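You operate a simulated robot arm through the tools that you are given. There is no shell and no other tool.

You run a simulated robot arm. Do the job below in one go: nothing can be reset, and whatever is moved stays where it is left.

TASK
Pressure-test the blue cylinder on the rig and sort it into the pass or fail tray.
Fine: seat it in the socket, shut the orange knob, pump to at least 200 bar, wait five seconds; pass if the gauge holds, fail if it falls; open the knob before you lift it out. Set down upright: what you pick out.

Only the result counts: the job must be done as asked and must still hold three seconds after the hand-in. Knocking over, shifting, dropping, spilling or breaking anything else fails it.

THE ROBOT
A 6-joint arm with a three-finger gripper, fixed in place. Base frame: the origin is on the floor under the middle of its stand, x ahead of it, y to its left, z up. Lengths are in mm, angles in degrees, forces in N, time in s.
It reaches about 1213 mm from its shoulder. Its first joint turns from -166.0 to 166.0 degrees. Payload 4.89 kg.
Tool frame: the origin (TCP) lies between the finger pads and is the grasp point; the fingertips stand 30 mm ahead of it; z points along the fingers, y is the line along which they close. The gripper opens to 164 mm; its body begins 125 mm behind the TCP.
Orientation is that of the tool frame in the base frame, as a unit quaternion [x, y, z, w]. With the fingers straight down and closing along the base's y, the tool's x points along the base's -x, its y along +y and its z along -z.

THE INTERFACE
- The arm moves only by the tool step_arm. Its argument "commands" is one flat list of numbers, 6 for each row, row after row: the shift along the base's x, y, z in mm, then the turn, a rotation vector about the base's x, y, z in degrees. In form: [dx, dy, dz, wx, wy, wz, dx, dy, dz, wx, wy, wz, ...]. A call has 1 to 20 rows; each row shifts and turns the commanded pose from where the row before left it. "gripper" is the finger opening in mm, from 0 to 164, set as the call begins (left out, the last holds). A row lasts 0.2 s, in which the tool goes at most 50 mm and 8.6 degrees; a call with a longer step from one row to the next is refused whole, and so is a gripper value outside its range. Where a pose cannot be reached the arm comes as near as it can. A force on the tool above 40 N (or 10 N above the force at the start of the call, whichever is more), or a blocked arm, ends the call early, and 0.2 s more pass. The fingers move at their own pace (about 108 mm/s each) and stop on an object; they squeeze with about 30 N. The grip force told is the motor's: it shows also when the fingers shut on nothing. Time passes only in rows, and 0.2 s behind the last, so rows that do not move let the fingers close. It gives the time, the measured TCP pose, the force on the tool (base axes), the opening and the grip force at its end, in the units of the frame above (readings bear some noise), with the torque about the TCP (base axes, N m) and any sound that the robot's microphone picked up.
- Cameras (640 x 400 px; columns grow to the right, rows downward): "scene" is fixed at [399.6, -497.1, 1490.1]; the picture's right is [0.88, -0.48, 0.00], its down [-0.16, -0.30, -0.94] and it looks along [0.45, 0.83, -0.34] (base axes); focal length 333 px, centre (320, 200). "wrist" rides on the gripper at [76, -2, -152] in the tool frame; the picture's right is [0.02, 1.00, 0.00], its down [-0.88, 0.02, -0.47] and it looks along [-0.47, 0.01, 0.88] (tool axes); focal length 247 px, centre (320, 200). There is no depth. A picture from a camera that has moved, and an enlarged one, comes with that camera's place and axes in the base frame and with its lens.
- capture(camera): a new picture of that camera. The clock stands still meanwhile.
- raise_lower(by): moves the trunk up (or, below 0, down) by that many mm; the arm rides with it, the base frame stays. It gives what a move gives, with no picture.
- enlarge(camera, box): a new picture of the part [left, top, right, bottom] of that camera's present view, enlarged. The clock stands still meanwhile.
- sign_off(): hands the job in; it is judged then, once.

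Nothing tells you positions but the pictures and the camera data. Unless the task says otherwise, let go and move clear before handing in.

The tools are called by a JSON object that holds its "fn" and its "kwargs". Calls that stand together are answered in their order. step_arm: Moves the arm, as the interface text tells. Its arguments: {"type":"object","properties":{"commands":{"type":"array"},"gripper":{"type":"number"}},"required":["commands"]} The other tools are called the same way: raise_lower (by) moves the trunk up or down; capture (camera) takes a picture; enlarge (camera, box) takes an enlarged picture of a part of a camera's view; sign_off () hands the job in.

At the start:

```text
time_s: 0.0
position: [595.8, 98.0, 1385.9]
ee_rot: [0.0, 1.0, 0.001, 0.001]
wrist_force: [-0.2, 0.5, -0.1]
torque: [0.01, 0.01, 0.02]
gripper_width: 164.0
grasp_force: 0.1
trunk travel left (down, up): [-200.0, 190.0]
```

scene: 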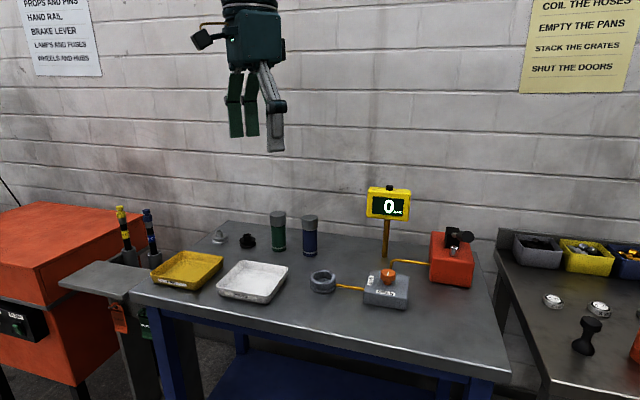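
wrist: 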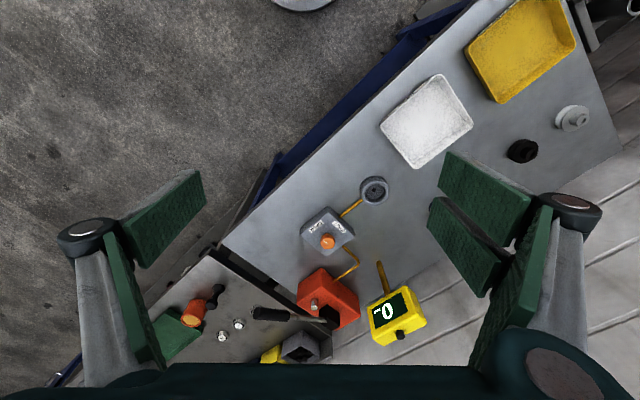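

I see a bench with two trays (yellow and white), a green and a blue cylinder, a socket ring, a valve block with an orange knob, a red pump and a gauge. I'll look closer before moving anything.

{"fn": "enlarge", "kwargs": {"camera": "scene", "box": [300, 170, 500, 320]}}

{"fn": "enlarge", "kwargs": {"camera": "scene", "box": [130, 190, 340, 320]}}

{"fn": "enlarge", "kwargs": {"camera": "wrist", "box": [220, 150, 460, 370]}}

{"fn": "enlarge", "kwargs": {"camera": "wrist", "box": [360, 0, 640, 200]}}

```text
2.67 times, centred on (400, 245) of scene
camera zoom: at [399.6, -497.1, 1490.1], right [0.88, -0.48, 0.0], down [-0.16, -0.3, -0.94], along [0.45, 0.83, -0.34], focal length 887 px, centre (107, 80)
```

zoom: 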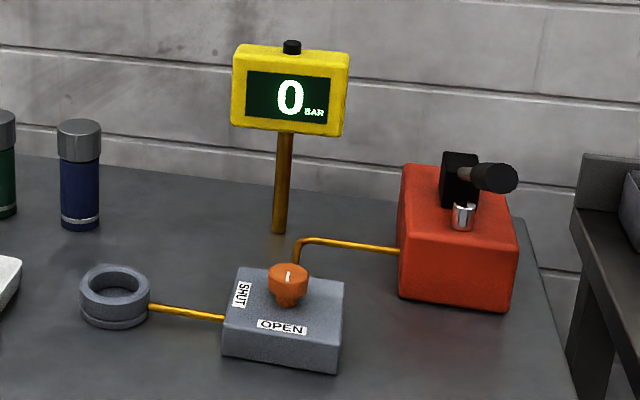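

```text
3.05 times, centred on (235, 255) of scene
camera zoom: at [399.6, -497.1, 1490.1], right [0.88, -0.48, 0.0], down [-0.16, -0.3, -0.94], along [0.45, 0.83, -0.34], focal length 1014 px, centre (579, 32)
```

zoom: 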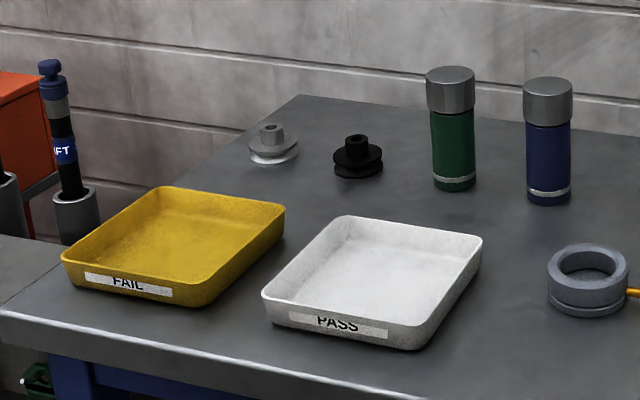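

```text
1.82 times, centred on (340, 260) of wrist
camera zoom: at [518.1, 95.5, 1538.7], right [-0.02, 1.0, 0.0], down [0.88, 0.02, 0.47], along [0.47, 0.01, -0.88], focal length 449 px, centre (284, 91)
```

zoom: 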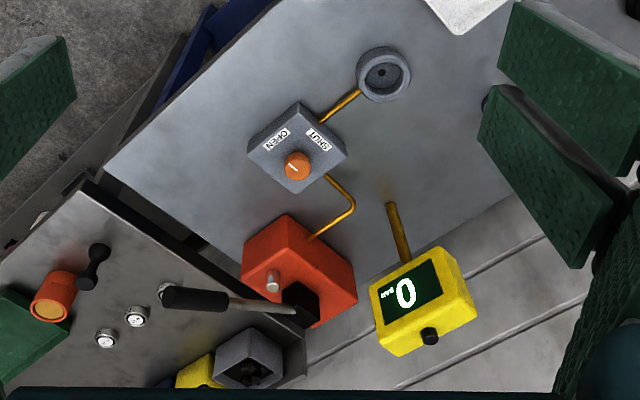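

```text
2.00 times, centred on (500, 100) of wrist
camera zoom: at [518.1, 95.5, 1538.7], right [-0.02, 1.0, 0.0], down [0.88, 0.02, 0.47], along [0.47, 0.01, -0.88], focal length 494 px, centre (-40, 400)
```

zoom: 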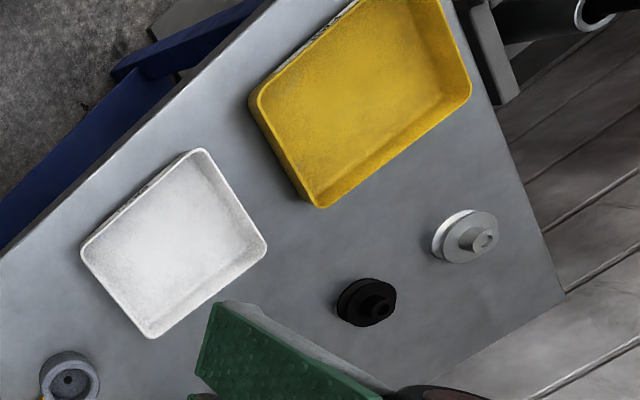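

The gauge reads 0 bar, and I take the socket to be near (820, 257) with the blue cylinder near (890, 480). I'll move the wrist camera for more views so I can triangulate better.

{"fn": "step_arm", "kwargs": {"commands": [14, 38, 0, 0, 0, 0, 14, 38, 0, 0, 0, 0, 14, 38, 0, 0, 0, 0, 12, 38, 0, 0, 0, 0, 0, 0, 0, 0, 0, 0]}}

{"fn": "capture", "kwargs": {"camera": "wrist"}}

```text
time_s: 1.2
position: [649.1, 251.2, 1385.2]
ee_rot: [0.0, 1.0, -0.001, 0.0]
wrist_force: [0.6, 0.1, -0.6]
torque: [-0.11, 0.09, -0.01]
gripper_width: 163.9
grasp_force: 0.1
trunk travel left (down, up): [-200.0, 190.0]
```

```text
taken
camera wrist: at [572.5, 248.6, 1538.8], right [-0.02, 1.0, 0.0], down [0.88, 0.02, 0.47], along [0.47, 0.01, -0.88], focal length 247 px, centre (320, 200)
```

wrist: 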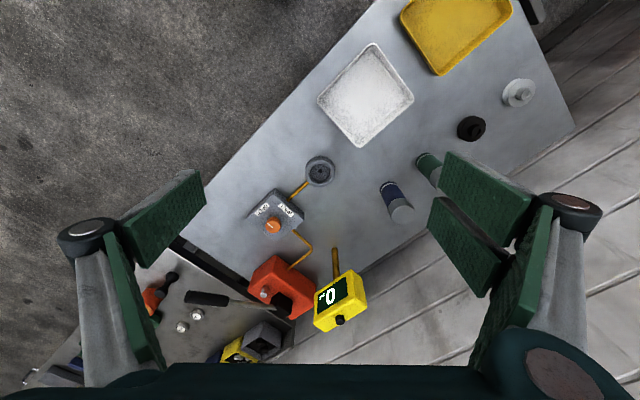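

The view is clear, and the blue cylinder seems to stand at roughly (878, 451). I'll go closer to see both cylinders and the socket.

{"fn": "step_arm", "kwargs": {"commands": [18, 34, -21, 0, 0, 0, 18, 34, -21, 0, 0, 0, 18, 34, -21, 0, 0, 0, 18, 34, -21, 0, 0, 0, 18, 34, -21, 0, 0, 0, 0, 0, 0, 0, 0, 0]}}

{"fn": "capture", "kwargs": {"camera": "wrist"}}

{"fn": "capture", "kwargs": {"camera": "scene"}}

```text
time_s: 2.6
position: [740.5, 422.2, 1280.8]
ee_rot: [0.0, 1.0, 0.0, 0.001]
wrist_force: [1.5, 1.3, -0.8]
torque: [-0.13, 0.16, 0.01]
gripper_width: 163.8
grasp_force: 0.1
trunk travel left (down, up): [-200.0, 190.0]
```

```text
taken
camera wrist: at [664.1, 419.7, 1434.0], right [-0.02, 1.0, 0.0], down [0.88, 0.02, 0.47], along [0.47, 0.01, -0.88], focal length 247 px, centre (320, 200)
```

wrist: 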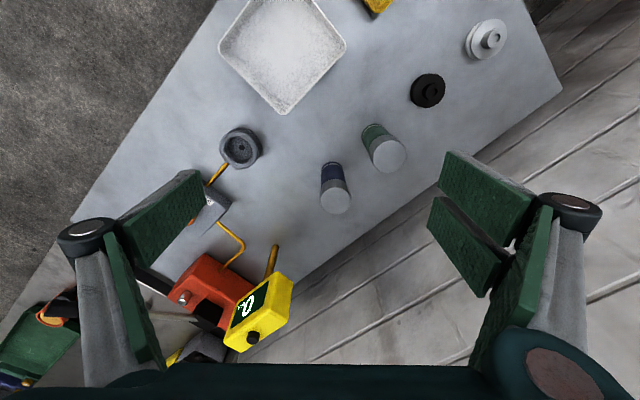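

```text
taken
```

scene: 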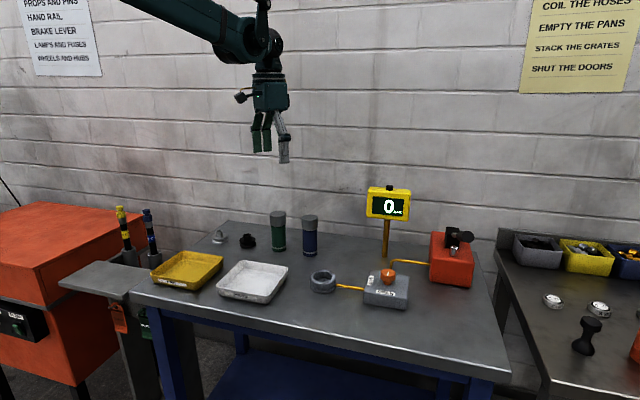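

Now the two cylinders and the socket are all in view. I'll enlarge to measure them.

{"fn": "enlarge", "kwargs": {"camera": "wrist", "box": [200, 100, 440, 250]}}

{"fn": "enlarge", "kwargs": {"camera": "scene", "box": [260, 200, 420, 300]}}

```text
2.67 times, centred on (320, 175) of wrist
camera zoom: at [664.1, 419.7, 1434.0], right [-0.02, 1.0, 0.0], down [0.88, 0.02, 0.47], along [0.47, 0.01, -0.88], focal length 659 px, centre (320, 267)
```

zoom: 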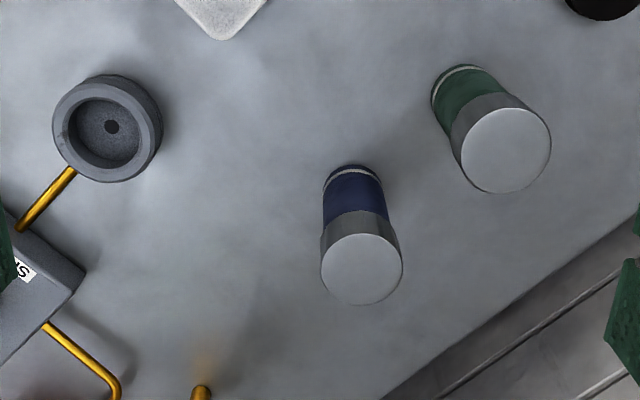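

```text
4.00 times, centred on (340, 250) of scene
camera zoom: at [399.6, -497.1, 1490.1], right [0.88, -0.48, 0.0], down [-0.16, -0.3, -0.94], along [0.45, 0.83, -0.34], focal length 1330 px, centre (240, 0)
```

zoom: 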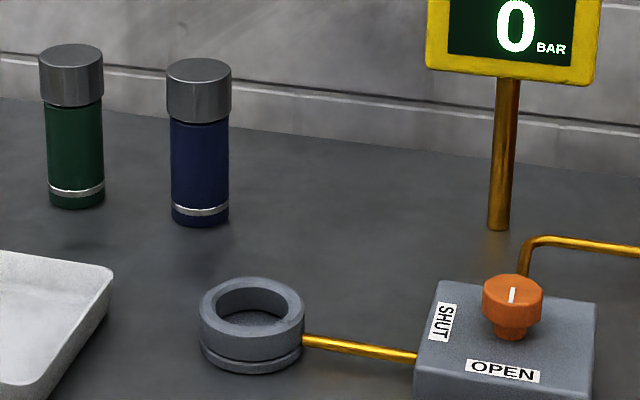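

From triangulation I have these estimates:
- Blue cylinder: axis near (877, 453), top near z 1036, diameter about 56 mm
- Green cylinder: near (790, 539)
- Socket: near (818, 252), rim near z 927
- Table: near z 893

I'll turn the gripper -45° so the fingers close across the line between the cylinders, and hover above the blue one.

{"fn": "step_arm", "kwargs": {"commands": [22, 5, -15, 0, 0, -7.5, 22, 5, -15, 0, 0, -7.5, 22, 5, -15, 0, 0, -7.5, 22, 5, -15, 0, 0, -7.5, 22, 5, -15, 0, 0, -7.5, 22, 5, -15, 0, 0, -7.5, 0, 0, 0, 0, 0, 0]}}

{"fn": "capture", "kwargs": {"camera": "wrist"}}

{"fn": "capture", "kwargs": {"camera": "scene"}}

```text
time_s: 4.2
position: [872.7, 449.0, 1189.5]
ee_rot: [0.383, 0.924, 0.0, 0.0]
wrist_force: [0.0, 0.3, -0.5]
torque: [-0.08, 0.09, -0.06]
gripper_width: 164.1
grasp_force: 0.0
trunk travel left (down, up): [-200.0, 190.0]
```

```text
taken
camera wrist: at [816.3, 501.8, 1343.0], right [0.69, 0.72, 0.0], down [0.64, -0.61, 0.47], along [0.34, -0.33, -0.88], focal length 247 px, centre (320, 200)
```

wrist: 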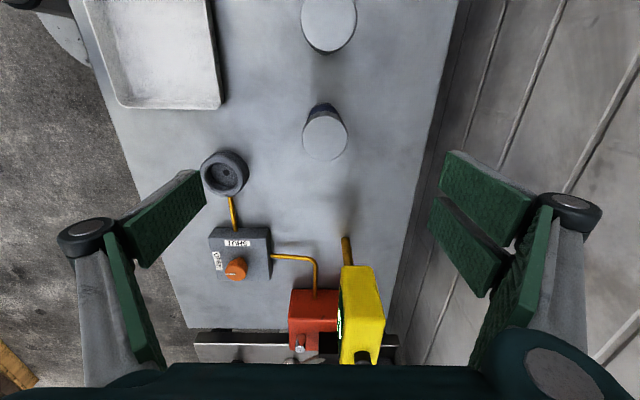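

```text
taken
```

scene: 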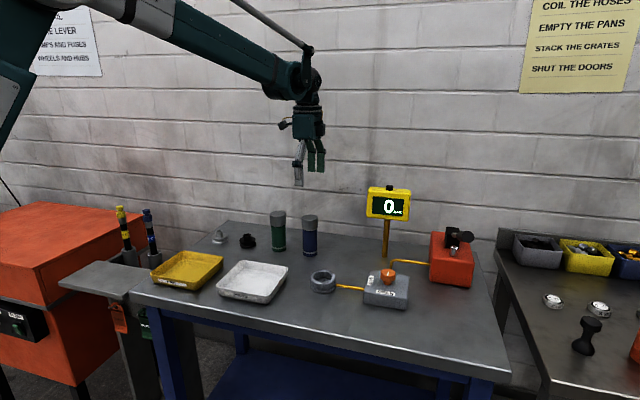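

I'm now above the blue cylinder, and the table turns out to be aligned at about 45°. I'll enlarge to refine the axis of the cylinder and the look of the rig.

{"fn": "enlarge", "kwargs": {"camera": "wrist", "box": [180, 80, 420, 230]}}

{"fn": "enlarge", "kwargs": {"camera": "wrist", "box": [180, 210, 420, 360]}}

```text
2.67 times, centred on (300, 155) of wrist
camera zoom: at [816.3, 501.8, 1343.0], right [0.69, 0.72, 0.0], down [0.64, -0.61, 0.47], along [0.34, -0.33, -0.88], focal length 659 px, centre (373, 320)
```

zoom: 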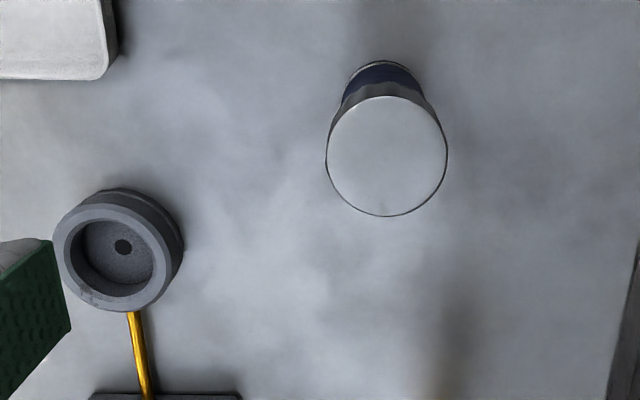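

```text
2.67 times, centred on (300, 285) of wrist
camera zoom: at [816.3, 501.8, 1343.0], right [0.69, 0.72, 0.0], down [0.64, -0.61, 0.47], along [0.34, -0.33, -0.88], focal length 659 px, centre (373, -27)
```

zoom: 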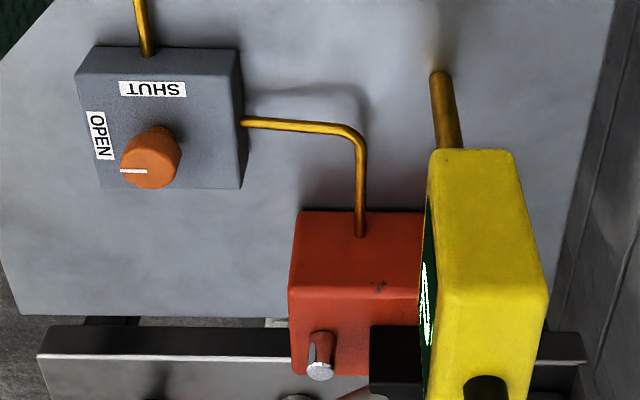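

The knob's white line points at OPEN; SHUT is a quarter turn clockwise seen from above. The blue cap refines to (876.5, 453.3) and the socket to (818, 253.5), so I'll narrow the fingers and go lower over the blue cap.

{"fn": "step_arm", "kwargs": {"commands": [2.2, 2, -35, 0, 0, 0, 2.1, 1.8, -35, 0, 0, 0, 0, 0, 0, 0, 0, 0], "gripper": 110}}

{"fn": "capture", "kwargs": {"camera": "wrist"}}

{"fn": "enlarge", "kwargs": {"camera": "scene", "box": [240, 90, 400, 290]}}

```text
time_s: 5.0
position: [876.5, 453.5, 1119.0]
ee_rot: [0.383, 0.924, -0.001, 0.0]
wrist_force: [0.2, 0.9, -0.7]
torque: [-0.04, 0.09, 0.03]
gripper_width: 109.8
grasp_force: 0.1
trunk travel left (down, up): [-200.0, 190.0]
```

```text
taken
camera wrist: at [820.6, 505.9, 1271.7], right [0.69, 0.72, 0.0], down [0.64, -0.61, 0.47], along [0.34, -0.33, -0.88], focal length 247 px, centre (320, 200)
```

wrist: 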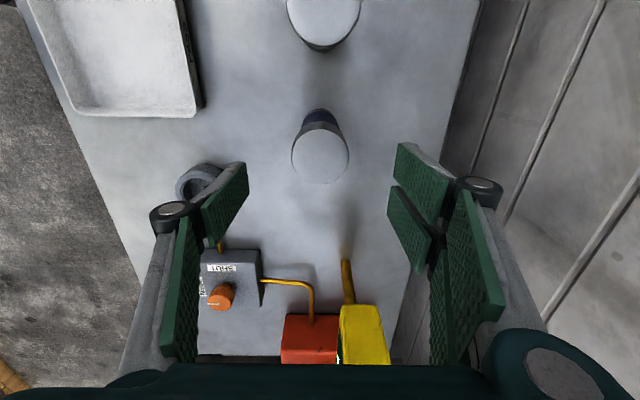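

```text
2.00 times, centred on (320, 190) of scene
camera zoom: at [399.6, -497.1, 1490.1], right [0.88, -0.48, 0.0], down [-0.16, -0.3, -0.94], along [0.45, 0.83, -0.34], focal length 665 px, centre (320, 220)
```

zoom: 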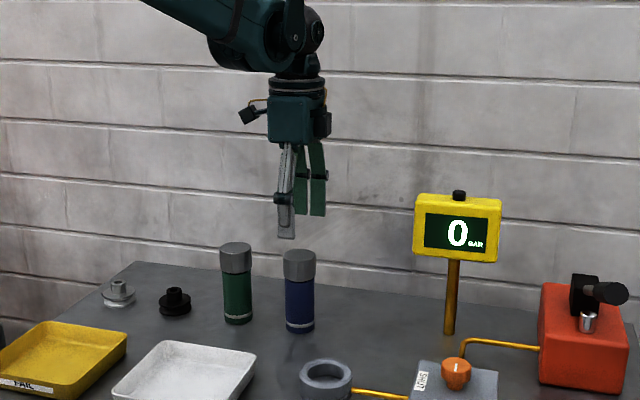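

The cap sits centred between the fingers at the expected place. I'll lower over it and stop at mid-cap height.

{"fn": "step_arm", "kwargs": {"commands": [0, 0, -36, 0, 0, 0, 0, 0, -36, 0, 0, 0, 0, 0, -35, 0, 0, 0, 0, 0, 0, 0, 0, 0]}}

{"fn": "capture", "kwargs": {"camera": "wrist"}}

{"fn": "enlarge", "kwargs": {"camera": "scene", "box": [260, 150, 380, 270]}}

```text
time_s: 6.0
position: [875.1, 454.5, 1012.7]
ee_rot: [0.382, 0.924, 0.0, 0.0]
wrist_force: [-0.6, 0.2, -0.6]
torque: [-0.08, 0.06, -0.01]
gripper_width: 109.9
grasp_force: 0.0
trunk travel left (down, up): [-200.0, 190.0]
```

```text
taken
camera wrist: at [819.9, 507.2, 1166.1], right [0.69, 0.72, 0.0], down [0.64, -0.61, 0.47], along [0.34, -0.33, -0.88], focal length 247 px, centre (320, 200)
```

wrist: 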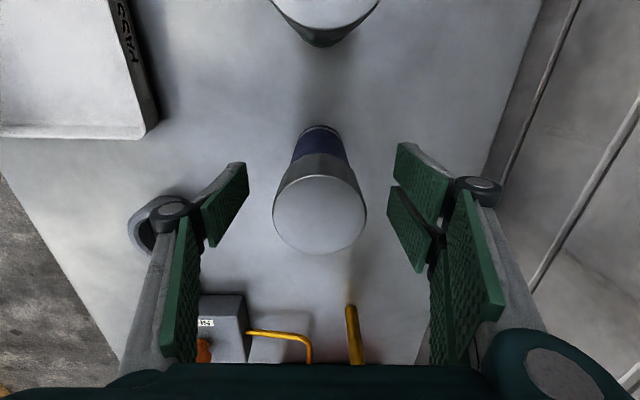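

```text
3.33 times, centred on (320, 210) of scene
camera zoom: at [399.6, -497.1, 1490.1], right [0.88, -0.48, 0.0], down [-0.16, -0.3, -0.94], along [0.45, 0.83, -0.34], focal length 1109 px, centre (320, 167)
```

zoom: 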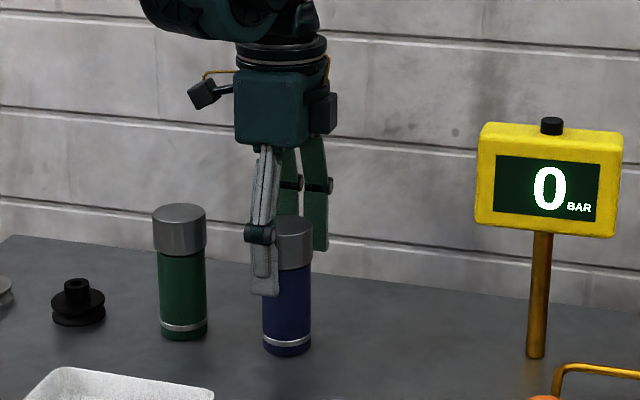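

The fingers straddle the blue cap with clearance to the green cylinder. I'll close on it.

{"fn": "step_arm", "kwargs": {"commands": [0, 0, 0, 0, 0, 0, 0, 0, 0, 0, 0, 0, 0, 0, 0, 0, 0, 0, 0, 0, 0, 0, 0, 0], "gripper": 30}}

{"fn": "capture", "kwargs": {"camera": "wrist"}}

{"fn": "enlarge", "kwargs": {"camera": "scene", "box": [260, 150, 380, 270]}}

```text
time_s: 7.0
position: [874.5, 453.9, 1014.3]
ee_rot: [0.383, 0.924, 0.0, 0.0]
wrist_force: [0.3, -0.1, -0.3]
torque: [0.08, -0.08, 0.0]
gripper_width: 53.4
grasp_force: 29.9
trunk travel left (down, up): [-200.0, 190.0]
```

```text
taken
camera wrist: at [819.4, 507.0, 1166.9], right [0.69, 0.72, 0.0], down [0.64, -0.61, 0.47], along [0.34, -0.33, -0.88], focal length 247 px, centre (320, 200)
```

wrist: 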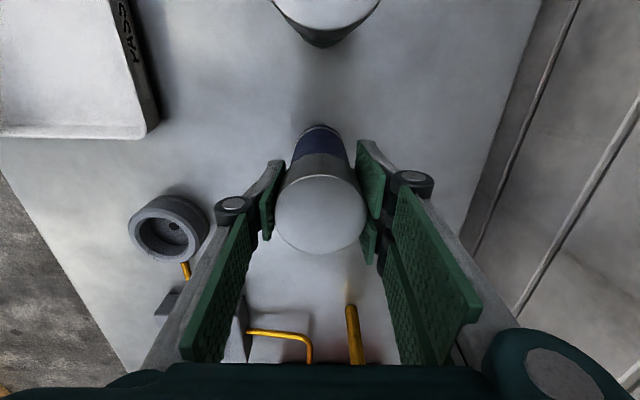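

```text
3.33 times, centred on (320, 210) of scene
camera zoom: at [399.6, -497.1, 1490.1], right [0.88, -0.48, 0.0], down [-0.16, -0.3, -0.94], along [0.45, 0.83, -0.34], focal length 1109 px, centre (320, 167)
```

zoom: 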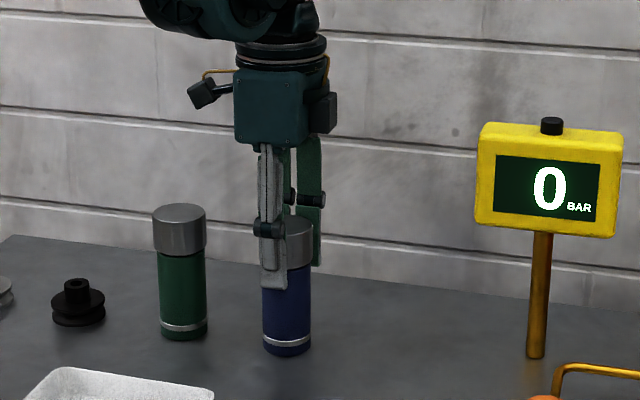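

The grip holds the cap (53 mm, 30 N). I'll lift straight up and check.

{"fn": "step_arm", "kwargs": {"commands": [0, 0, 10, 0, 0, 0, 0, 0, 20, 0, 0, 0, 0, 0, 30, 0, 0, 0, 0, 0, 30, 0, 0, 0, 0, 0, 30, 0, 0, 0, 0, 0, 0, 0, 0, 0]}}

{"fn": "capture", "kwargs": {"camera": "wrist"}}

{"fn": "enlarge", "kwargs": {"camera": "scene", "box": [240, 90, 400, 290]}}

```text
time_s: 8.4
position: [875.3, 454.3, 1133.6]
ee_rot: [0.383, 0.924, 0.0, 0.0]
wrist_force: [0.5, -0.4, -6.3]
torque: [0.05, -0.02, -0.05]
gripper_width: 53.5
grasp_force: 30.1
trunk travel left (down, up): [-200.0, 190.0]
```

```text
taken
camera wrist: at [819.3, 507.1, 1287.9], right [0.69, 0.72, 0.0], down [0.64, -0.61, 0.47], along [0.34, -0.33, -0.88], focal length 247 px, centre (320, 200)
```

wrist: 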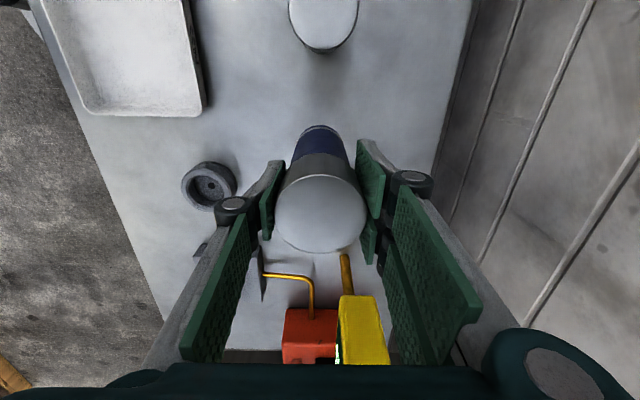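

```text
2.00 times, centred on (320, 190) of scene
camera zoom: at [399.6, -497.1, 1490.1], right [0.88, -0.48, 0.0], down [-0.16, -0.3, -0.94], along [0.45, 0.83, -0.34], focal length 665 px, centre (320, 220)
```

zoom: 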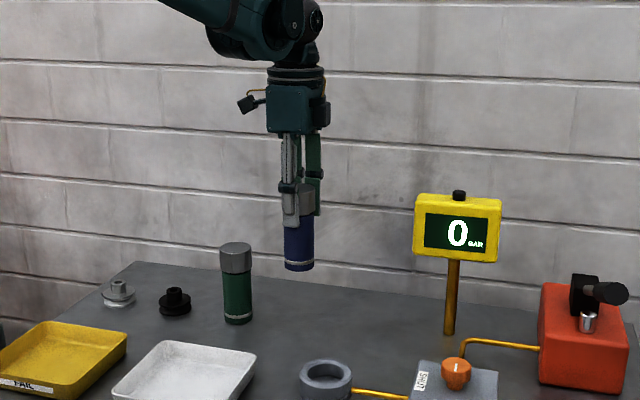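

It's held firmly, about 0.6 kg. Next I'll carry it at this height to above the socket and check alignment from both cameras.

{"fn": "step_arm", "kwargs": {"commands": [-11.7, -39.9, 0, 0, 0, 0, -11.7, -39.9, 0, 0, 0, 0, -11.7, -39.9, 0, 0, 0, 0, -11.6, -39.8, 0, 0, 0, 0, -11.6, -39.8, 0, 0, 0, 0, 0, 0, 0, 0, 0, 0, 0, 0, 0, 0, 0, 0]}}

{"fn": "capture", "kwargs": {"camera": "wrist"}}

{"fn": "enlarge", "kwargs": {"camera": "scene", "box": [260, 170, 420, 310]}}

```text
time_s: 10.0
position: [817.4, 253.9, 1132.8]
ee_rot: [0.383, 0.924, 0.0, 0.001]
wrist_force: [-0.3, -1.0, -7.0]
torque: [0.11, -0.01, 0.02]
gripper_width: 53.2
grasp_force: 30.1
trunk travel left (down, up): [-200.0, 190.0]
```

```text
taken
camera wrist: at [762.1, 306.3, 1286.8], right [0.69, 0.72, 0.0], down [0.64, -0.61, 0.47], along [0.34, -0.33, -0.88], focal length 247 px, centre (320, 200)
```

wrist: 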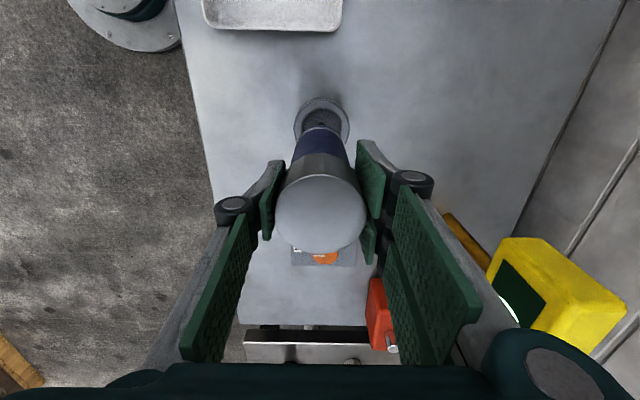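

```text
2.86 times, centred on (340, 240) of scene
camera zoom: at [399.6, -497.1, 1490.1], right [0.88, -0.48, 0.0], down [-0.16, -0.3, -0.94], along [0.45, 0.83, -0.34], focal length 950 px, centre (263, 86)
```

zoom: 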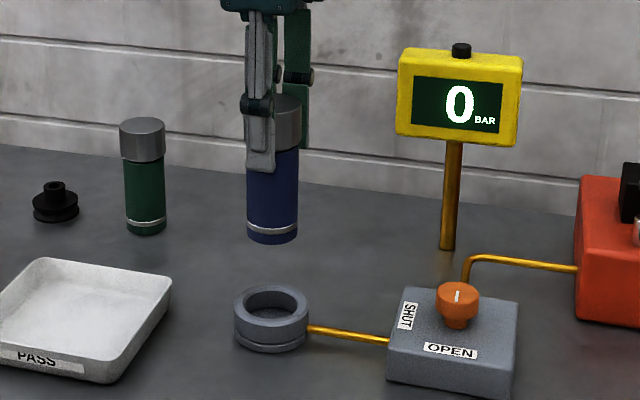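

The cylinder hangs over the socket. I'll enlarge both views to measure the remaining offset.

{"fn": "enlarge", "kwargs": {"camera": "scene", "box": [300, 220, 364, 300]}}

{"fn": "enlarge", "kwargs": {"camera": "wrist", "box": [260, 80, 388, 160]}}

```text
5.00 times, centred on (332, 260) of scene
camera zoom: at [399.6, -497.1, 1490.1], right [0.88, -0.48, 0.0], down [-0.16, -0.3, -0.94], along [0.45, 0.83, -0.34], focal length 1663 px, centre (260, -100)
```

zoom: 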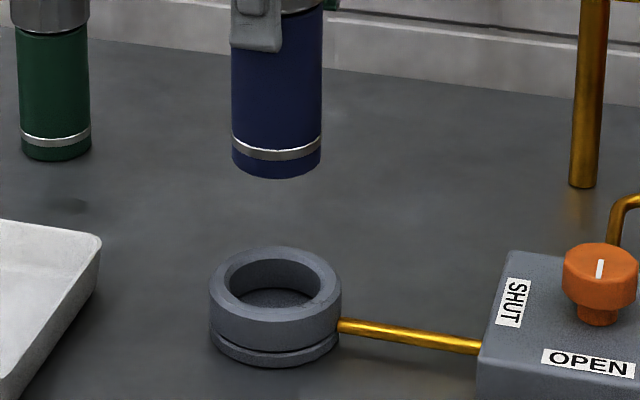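

```text
5.00 times, centred on (324, 120) of wrist
camera zoom: at [762.1, 306.3, 1286.8], right [0.69, 0.72, 0.0], down [0.64, -0.61, 0.47], along [0.34, -0.33, -0.88], focal length 1235 px, centre (300, 600)
```

zoom: 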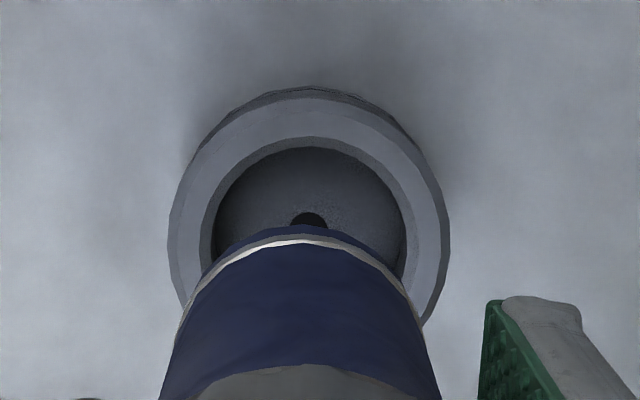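

The scene view shows about 0.5 mm lateral error, while the wrist view shows the cylinder about 2.4 mm short along (0.69, 0.72). I'll correct and descend to just above the rim.

{"fn": "step_arm", "kwargs": {"commands": [0.7, 2.5, -25, 0, 0, 0, 0, 0, -25, 0, 0, 0, 0, 0, -15, 0, 0, 0, 0, 0, 0, 0, 0, 0]}}

{"fn": "enlarge", "kwargs": {"camera": "scene", "box": [300, 220, 364, 300]}}

{"fn": "enlarge", "kwargs": {"camera": "wrist", "box": [256, 80, 384, 160]}}

```text
time_s: 11.0
position: [819.0, 256.3, 1069.0]
ee_rot: [0.383, 0.924, 0.0, 0.0]
wrist_force: [0.2, -0.1, -6.8]
torque: [-0.03, 0.08, 0.01]
gripper_width: 53.4
grasp_force: 30.3
trunk travel left (down, up): [-200.0, 190.0]
```

```text
5.00 times, centred on (332, 260) of scene
camera zoom: at [399.6, -497.1, 1490.1], right [0.88, -0.48, 0.0], down [-0.16, -0.3, -0.94], along [0.45, 0.83, -0.34], focal length 1663 px, centre (260, -100)
```

zoom: 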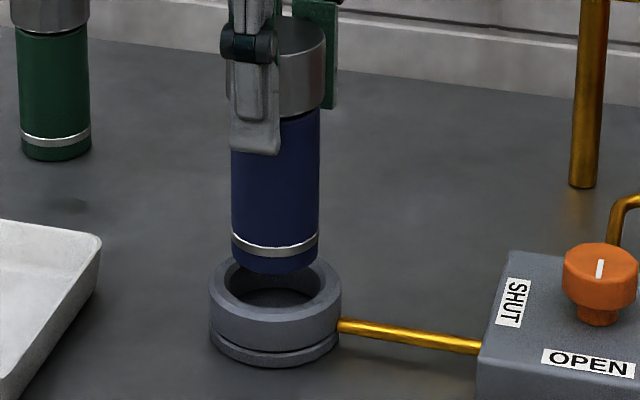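

```text
5.00 times, centred on (320, 120) of wrist
camera zoom: at [763.0, 309.1, 1222.0], right [0.69, 0.72, 0.0], down [0.64, -0.61, 0.47], along [0.34, -0.33, -0.88], focal length 1235 px, centre (320, 600)
```

zoom: 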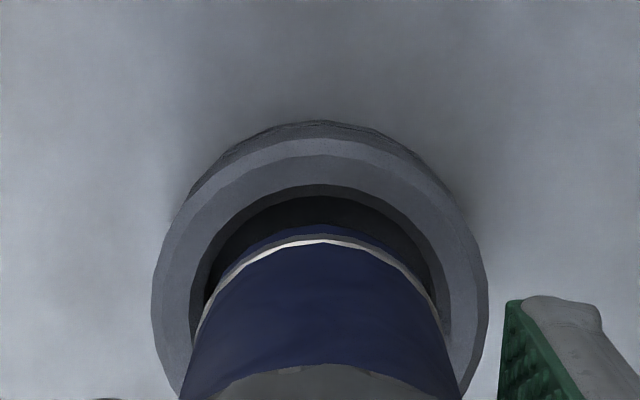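

Both views now show the cylinder centred over the bore. I'll lower it slowly into the socket.

{"fn": "step_arm", "kwargs": {"commands": [0, 0, -6, 0, 0, 0, 0, 0, -6, 0, 0, 0, 0, 0, -6, 0, 0, 0, 0, 0, -5, 0, 0, 0, 0, 0, -5, 0, 0, 0, 0, 0, -5, 0, 0, 0, 0, 0, 0, 0, 0, 0]}}

{"fn": "enlarge", "kwargs": {"camera": "scene", "box": [300, 220, 364, 300]}}

{"fn": "enlarge", "kwargs": {"camera": "wrist", "box": [256, 80, 384, 160]}}

```text
time_s: 12.6
position: [817.3, 256.0, 1034.4]
ee_rot: [0.383, 0.924, 0.0, 0.0]
wrist_force: [-0.4, 1.8, -6.1]
torque: [0.0, 0.02, -0.01]
gripper_width: 53.4
grasp_force: 30.3
trunk travel left (down, up): [-200.0, 190.0]
```

```text
5.00 times, centred on (332, 260) of scene
camera zoom: at [399.6, -497.1, 1490.1], right [0.88, -0.48, 0.0], down [-0.16, -0.3, -0.94], along [0.45, 0.83, -0.34], focal length 1663 px, centre (260, -100)
```

zoom: 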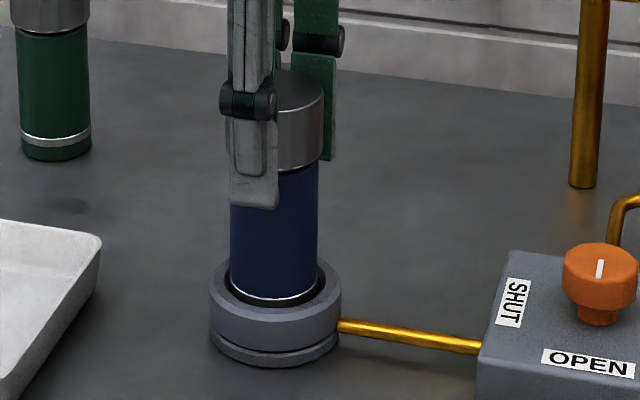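

```text
5.00 times, centred on (320, 120) of wrist
camera zoom: at [762.0, 308.4, 1188.1], right [0.69, 0.72, 0.0], down [0.64, -0.61, 0.47], along [0.34, -0.33, -0.88], focal length 1235 px, centre (320, 600)
```

zoom: 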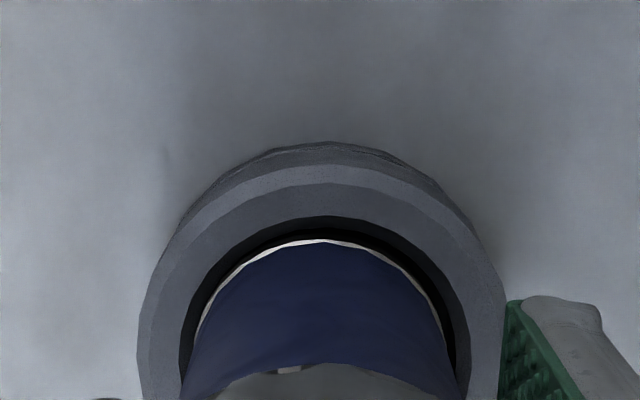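

It's entering the bore with no side load. I'll continue in small steps until it bottoms out.

{"fn": "step_arm", "kwargs": {"commands": [0, 0, -3, 0, 0, 0, 0, 0, -3, 0, 0, 0, 0, 0, -2, 0, 0, 0, 0, 0, 0, 0, 0, 0]}}

```text
time_s: 13.6
position: [817.4, 256.7, 1026.7]
ee_rot: [0.382, 0.924, 0.0, 0.0]
wrist_force: [0.6, 0.1, -6.5]
torque: [0.03, 0.02, 0.03]
gripper_width: 53.1
grasp_force: 30.0
trunk travel left (down, up): [-200.0, 190.0]
```

No contact yet at TCP z about 1027. I'll go on down in 2 mm steps.

{"fn": "step_arm", "kwargs": {"commands": [0, 0, -2, 0, 0, 0, 0, 0, -2, 0, 0, 0, 0, 0, -2, 0, 0, 0, 0, 0, 0, 0, 0, 0]}}

```text
time_s: 14.8
position: [818.8, 255.7, 1024.2]
ee_rot: [0.382, 0.924, 0.001, 0.002]
wrist_force: [-0.5, 0.9, 26.2]
torque: [0.03, 0.13, -0.03]
gripper_width: 53.4
grasp_force: 30.0
trunk travel left (down, up): [-200.0, 190.0]
stopped in row 4: the force on the tool passed its limit at 41 N (the readings are from after the stop); the commanded pose is now the measured one
```

It bottomed out at TCP z about 1024, which puts the socket floor near z 904. I'll check that it's seated straight before letting go.

{"fn": "enlarge", "kwargs": {"camera": "scene", "box": [300, 220, 364, 300]}}

{"fn": "capture", "kwargs": {"camera": "wrist"}}

```text
5.00 times, centred on (332, 260) of scene
camera zoom: at [399.6, -497.1, 1490.1], right [0.88, -0.48, 0.0], down [-0.16, -0.3, -0.94], along [0.45, 0.83, -0.34], focal length 1663 px, centre (260, -100)
```

zoom: 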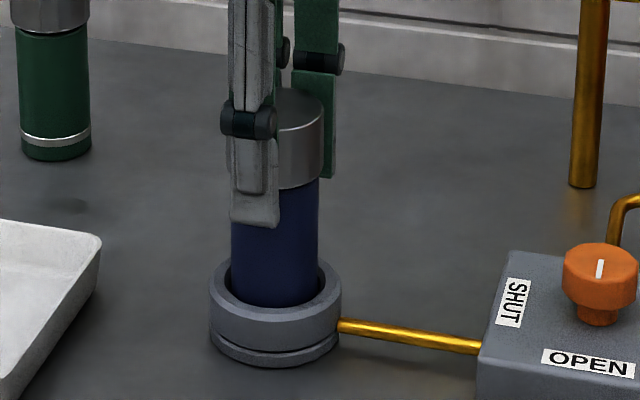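

```text
taken
camera wrist: at [762.2, 308.6, 1176.0], right [0.69, 0.72, 0.0], down [0.64, -0.61, 0.47], along [0.34, -0.33, -0.88], focal length 247 px, centre (320, 200)
```

wrist: 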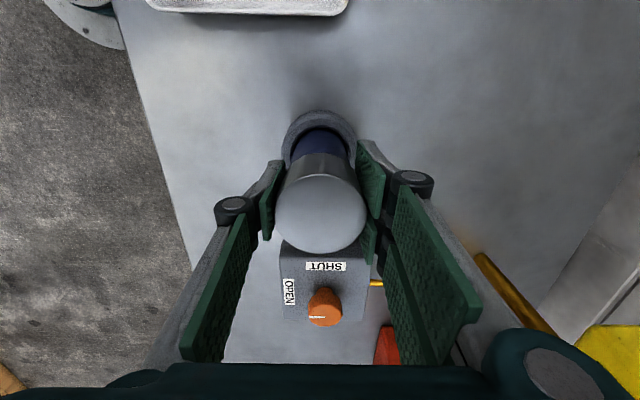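

It's seated upright with its silver band inside the socket. I'll open the fingers and rise clear.

{"fn": "step_arm", "kwargs": {"commands": [0, 0, 0, 0, 0, 0, 0, 0, 0, 0, 0, 0, 0, 0, 0, 0, 0, 0, 0, 0, 0, 0, 0, 0], "gripper": 110}}

{"fn": "step_arm", "kwargs": {"commands": [0, 0, 30, 0, 0, 0, 0, 0, 40, 0, 0, 0, 0, 0, 40, 0, 0, 0, 0, 0, 40, 0, 0, 0, 0, 0, 0, 0, 0, 0]}}

{"fn": "capture", "kwargs": {"camera": "wrist"}}

{"fn": "enlarge", "kwargs": {"camera": "scene", "box": [260, 170, 420, 310]}}

```text
time_s: 15.8
position: [819.3, 256.8, 1021.4]
ee_rot: [0.383, 0.924, 0.0, 0.001]
wrist_force: [-1.3, 0.6, -0.1]
torque: [0.02, 0.0, -0.02]
gripper_width: 110.0
grasp_force: 0.1
trunk travel left (down, up): [-200.0, 190.0]
```

```text
time_s: 16.9
position: [818.9, 258.3, 1172.2]
ee_rot: [0.382, 0.924, 0.0, 0.0]
wrist_force: [-0.4, -0.3, 0.2]
torque: [0.03, -0.03, -0.01]
gripper_width: 110.2
grasp_force: 0.1
trunk travel left (down, up): [-200.0, 190.0]
```

```text
taken
camera wrist: at [764.0, 310.3, 1325.7], right [0.69, 0.72, 0.0], down [0.64, -0.61, 0.47], along [0.34, -0.33, -0.88], focal length 247 px, centre (320, 200)
```

wrist: 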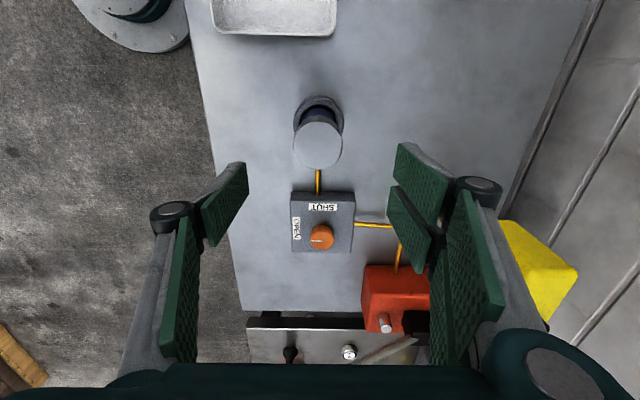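

```text
2.86 times, centred on (340, 240) of scene
camera zoom: at [399.6, -497.1, 1490.1], right [0.88, -0.48, 0.0], down [-0.16, -0.3, -0.94], along [0.45, 0.83, -0.34], focal length 950 px, centre (263, 86)
```

zoom: 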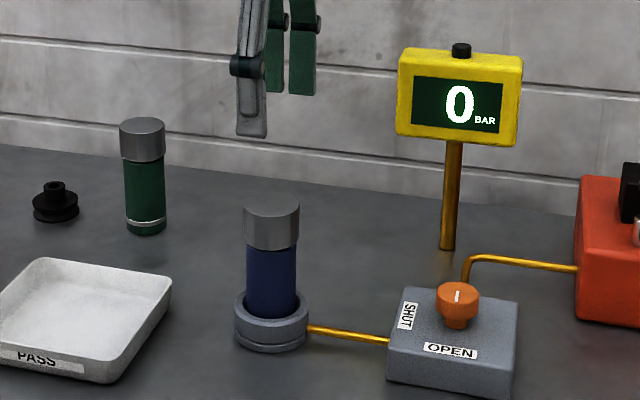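

The blue cylinder stands in the socket. Next I'll measure the knob by enlarging both views.

{"fn": "enlarge", "kwargs": {"camera": "wrist", "box": [264, 175, 392, 255]}}

{"fn": "enlarge", "kwargs": {"camera": "scene", "box": [350, 220, 430, 320]}}

{"fn": "enlarge", "kwargs": {"camera": "scene", "box": [410, 210, 490, 300]}}

```text
5.00 times, centred on (328, 215) of wrist
camera zoom: at [764.0, 310.3, 1325.7], right [0.69, 0.72, 0.0], down [0.64, -0.61, 0.47], along [0.34, -0.33, -0.88], focal length 1235 px, centre (280, 125)
```

zoom: 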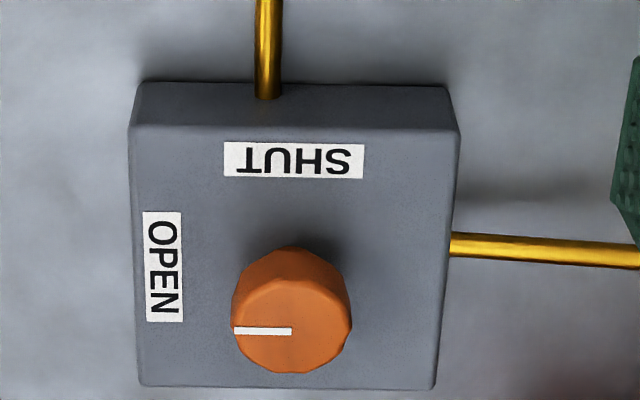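

```text
4.00 times, centred on (390, 270) of scene
camera zoom: at [399.6, -497.1, 1490.1], right [0.88, -0.48, 0.0], down [-0.16, -0.3, -0.94], along [0.45, 0.83, -0.34], focal length 1330 px, centre (40, -80)
```

zoom: 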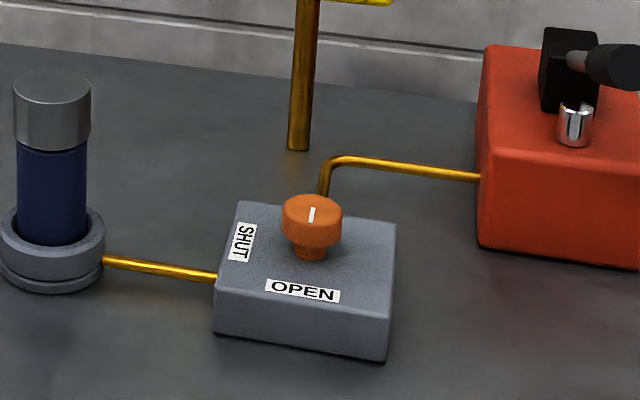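

```text
4.44 times, centred on (450, 255) of scene
camera zoom: at [399.6, -497.1, 1490.1], right [0.88, -0.48, 0.0], down [-0.16, -0.3, -0.94], along [0.45, 0.83, -0.34], focal length 1478 px, centre (-258, -44)
```

zoom: 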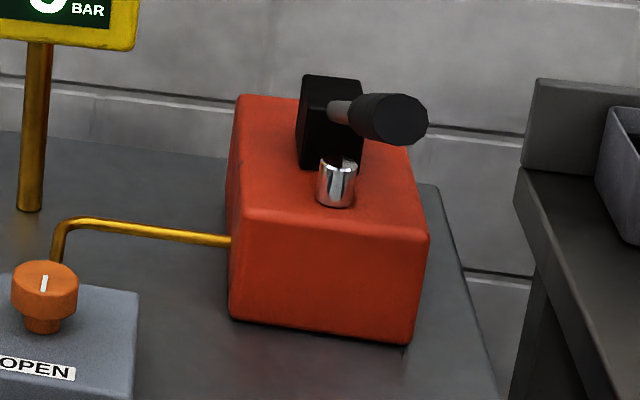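

Knob top triangulates to (960.6, 128, 974), about 42 mm across. The pump lever runs from a pivot near (1225, 138) out to a black grip near (1037, -50, 1145). I'll pre-turn the tool by +90° and hover above the knob.

{"fn": "step_arm", "kwargs": {"commands": [11.8, -10.8, -4, 0, 0, 7.5, 11.8, -10.8, -4, 0, 0, 7.5, 11.8, -10.8, -4, 0, 0, 7.5, 11.8, -10.8, -4, 0, 0, 7.5, 11.8, -10.8, -4, 0, 0, 7.5, 11.8, -10.8, -4, 0, 0, 7.5, 11.8, -10.8, -4, 0, 0, 7.5, 11.8, -10.8, -4, 0, 0, 7.5, 11.8, -10.8, -4, 0, 0, 7.5, 11.8, -10.8, -4, 0, 0, 7.5, 11.8, -10.8, -4, 0, 0, 7.5, 11.8, -10.8, -4, 0, 0, 7.5, 0, 0, 0, 0, 0, 0]}}

{"fn": "capture", "kwargs": {"camera": "wrist"}}

{"fn": "capture", "kwargs": {"camera": "scene"}}

```text
time_s: 19.8
position: [959.8, 127.0, 1124.3]
ee_rot: [-0.384, 0.924, 0.0, 0.0]
wrist_force: [-0.4, -1.0, 0.0]
torque: [-0.01, 0.02, 0.01]
gripper_width: 110.2
grasp_force: 0.1
trunk travel left (down, up): [-200.0, 190.0]
```

```text
taken
camera wrist: at [907.7, 70.9, 1278.0], right [-0.72, 0.69, 0.0], down [0.61, 0.64, 0.47], along [0.33, 0.34, -0.88], focal length 247 px, centre (320, 200)
```

wrist: 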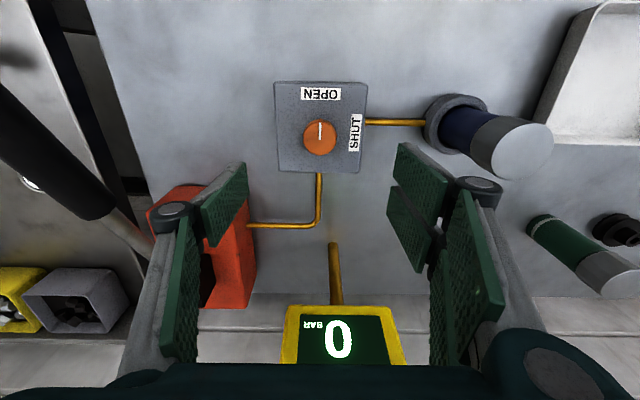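

```text
taken
```

scene: 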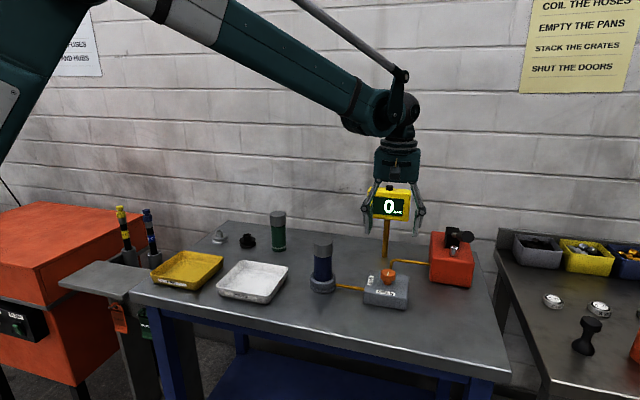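

The knob is just ahead under the gripper, and the lever handle is off to the left and clear. I'll enlarge to refine the knob axis.

{"fn": "enlarge", "kwargs": {"camera": "wrist", "box": [256, 80, 384, 180]}}

{"fn": "enlarge", "kwargs": {"camera": "wrist", "box": [0, 60, 260, 340]}}

```text
4.00 times, centred on (320, 130) of wrist
camera zoom: at [907.7, 70.9, 1278.0], right [-0.72, 0.69, 0.0], down [0.61, 0.64, 0.47], along [0.33, 0.34, -0.88], focal length 988 px, centre (320, 480)
```

zoom: 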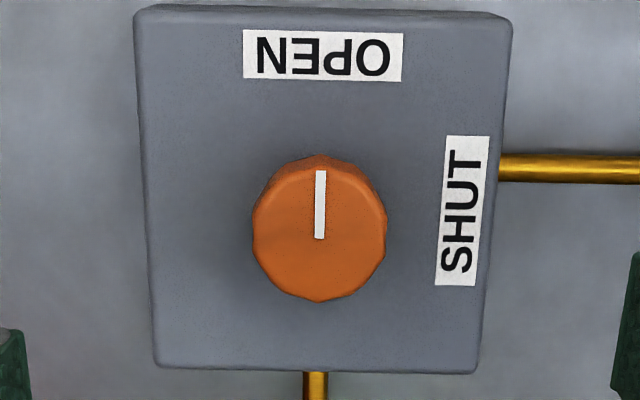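

```text
1.43 times, centred on (130, 200) of wrist
camera zoom: at [907.7, 70.9, 1278.0], right [-0.72, 0.69, 0.0], down [0.61, 0.64, 0.47], along [0.33, 0.34, -0.88], focal length 353 px, centre (591, 200)
```

zoom: 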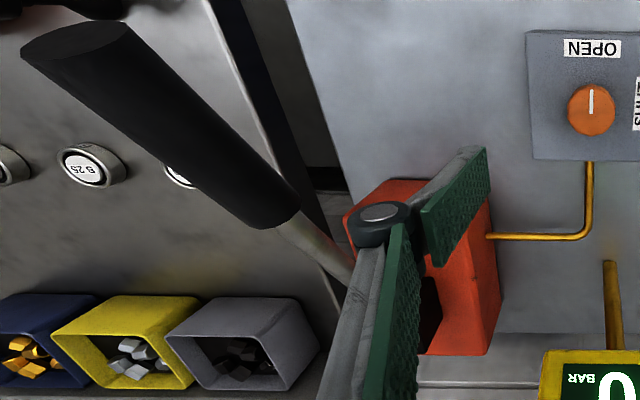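

The knob is centred under the tool within about 0.5 mm. I'll narrow the fingers and lower so the tips straddle the knob, staying clear of the block top.

{"fn": "step_arm", "kwargs": {"commands": [0, 0, -36, 0, 0, 0, 0, 0, -36, 0, 0, 0, 0, 0, -36, 0, 0, 0, 0, 0, -36, 0, 0, 0, 0, 0, 0, 0, 0, 0], "gripper": 84}}

{"fn": "capture", "kwargs": {"camera": "wrist"}}

{"fn": "enlarge", "kwargs": {"camera": "scene", "box": [340, 200, 440, 310]}}

```text
time_s: 20.9
position: [958.1, 126.4, 980.5]
ee_rot: [-0.383, 0.924, 0.0, 0.001]
wrist_force: [0.5, 0.2, -0.6]
torque: [-0.03, 0.05, -0.01]
gripper_width: 83.8
grasp_force: 0.1
trunk travel left (down, up): [-200.0, 190.0]
```

```text
taken
camera wrist: at [905.2, 71.6, 1133.5], right [-0.72, 0.69, 0.0], down [0.61, 0.64, 0.47], along [0.33, 0.34, -0.88], focal length 247 px, centre (320, 200)
```

wrist: 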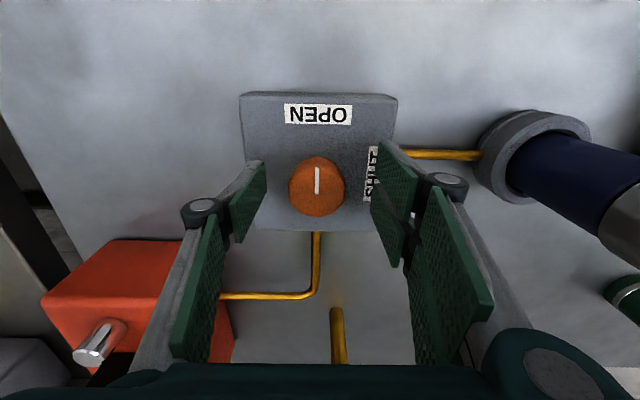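

```text
3.64 times, centred on (390, 255) of scene
camera zoom: at [399.6, -497.1, 1490.1], right [0.88, -0.48, 0.0], down [-0.16, -0.3, -0.94], along [0.45, 0.83, -0.34], focal length 1210 px, centre (66, 0)
```

zoom: 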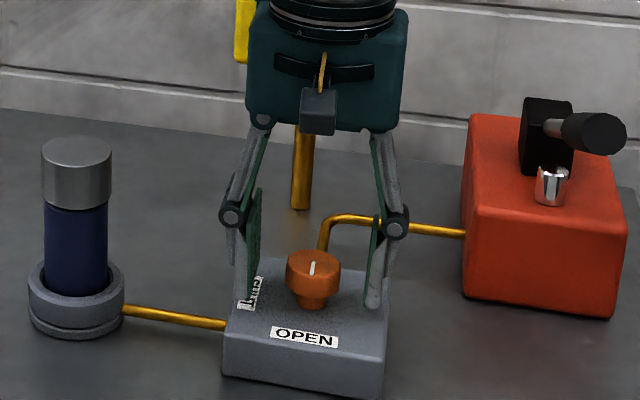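

The tips are level with the knob and clear of the block. I'll nudge to centre and close on it.

{"fn": "step_arm", "kwargs": {"commands": [1.5, -1, 0, 0, 0, 0, 0, 0, 0, 0, 0, 0]}}

{"fn": "step_arm", "kwargs": {"commands": [0, 0, 0, 0, 0, 0, 0, 0, 0, 0, 0, 0, 0, 0, 0, 0, 0, 0, 0, 0, 0, 0, 0, 0], "gripper": 20}}

{"fn": "capture", "kwargs": {"camera": "wrist"}}

{"fn": "enlarge", "kwargs": {"camera": "scene", "box": [340, 200, 440, 310]}}

```text
time_s: 21.6
position: [960.3, 124.6, 980.0]
ee_rot: [-0.382, 0.924, 0.0, -0.001]
wrist_force: [-0.5, 0.2, 0.4]
torque: [0.02, -0.03, 0.0]
gripper_width: 84.0
grasp_force: 0.1
trunk travel left (down, up): [-200.0, 190.0]
```

```text
time_s: 22.6
position: [960.5, 125.0, 979.6]
ee_rot: [-0.383, 0.924, 0.0, 0.0]
wrist_force: [2.7, -0.4, -0.6]
torque: [-0.03, -0.05, -0.02]
gripper_width: 40.6
grasp_force: 44.7
trunk travel left (down, up): [-200.0, 190.0]
```

```text
taken
camera wrist: at [907.0, 70.1, 1133.3], right [-0.72, 0.69, 0.0], down [0.61, 0.64, 0.47], along [0.33, 0.34, -0.88], focal length 247 px, centre (320, 200)
```

wrist: 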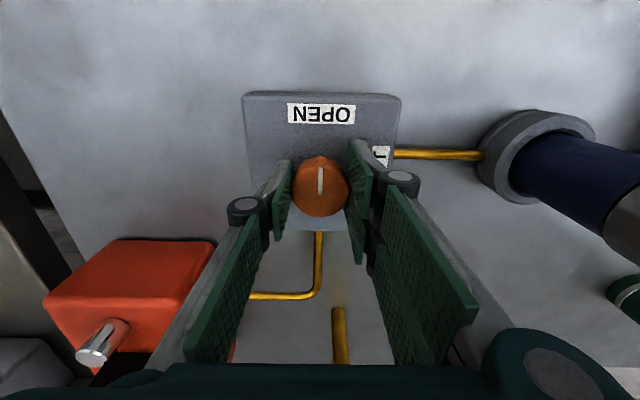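

```text
3.64 times, centred on (390, 255) of scene
camera zoom: at [399.6, -497.1, 1490.1], right [0.88, -0.48, 0.0], down [-0.16, -0.3, -0.94], along [0.45, 0.83, -0.34], focal length 1210 px, centre (66, 0)
```

zoom: 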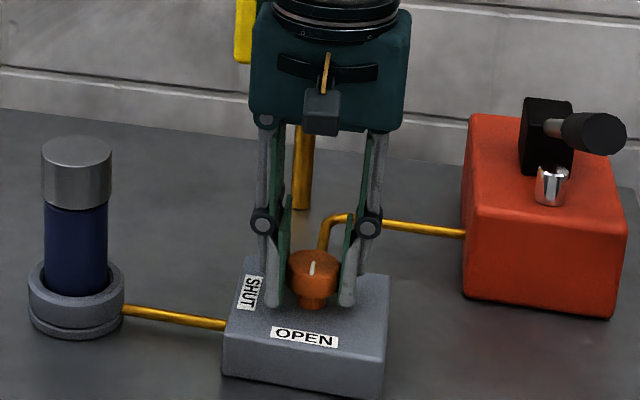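

The knob is gripped (41 mm). I'll turn it clockwise seen from above (negative about z) towards SHUT.

{"fn": "step_arm", "kwargs": {"commands": [0, 0, 0, 0, 0, -5, 0, 0, 0, 0, 0, -5, 0, 0, 0, 0, 0, -5, 0, 0, 0, 0, 0, 0]}}

{"fn": "capture", "kwargs": {"camera": "wrist"}}

```text
time_s: 23.6
position: [959.9, 125.8, 979.5]
ee_rot: [-0.259, 0.966, 0.001, 0.0]
wrist_force: [-27.2, 0.4, -6.7]
torque: [0.0, 0.9, 0.05]
gripper_width: 40.7
grasp_force: 44.9
trunk travel left (down, up): [-200.0, 190.0]
```

```text
taken
camera wrist: at [894.4, 86.1, 1133.4], right [-0.52, 0.86, 0.0], down [0.75, 0.46, 0.47], along [0.4, 0.25, -0.88], focal length 247 px, centre (320, 200)
```

wrist: 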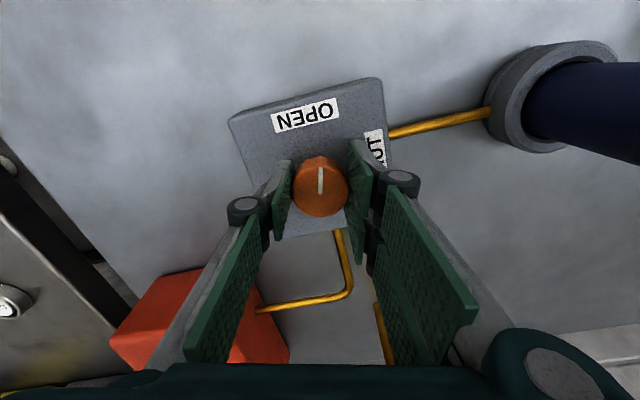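

The knob turns with the tool, but a 27 N side load shows my turning axis is a bit off the knob's. I'll relieve it with a small -x shift and read the force.

{"fn": "step_arm", "kwargs": {"commands": [-1, 0, 0, 0, 0, 0, 0, 0, 0, 0, 0, 0]}}

```text
time_s: 24.1
position: [959.8, 124.7, 980.4]
ee_rot: [-0.259, 0.966, 0.0, -0.001]
wrist_force: [-29.4, -0.1, -12.5]
torque: [-0.11, 0.83, 0.06]
gripper_width: 40.4
grasp_force: 44.9
trunk travel left (down, up): [-200.0, 190.0]
```

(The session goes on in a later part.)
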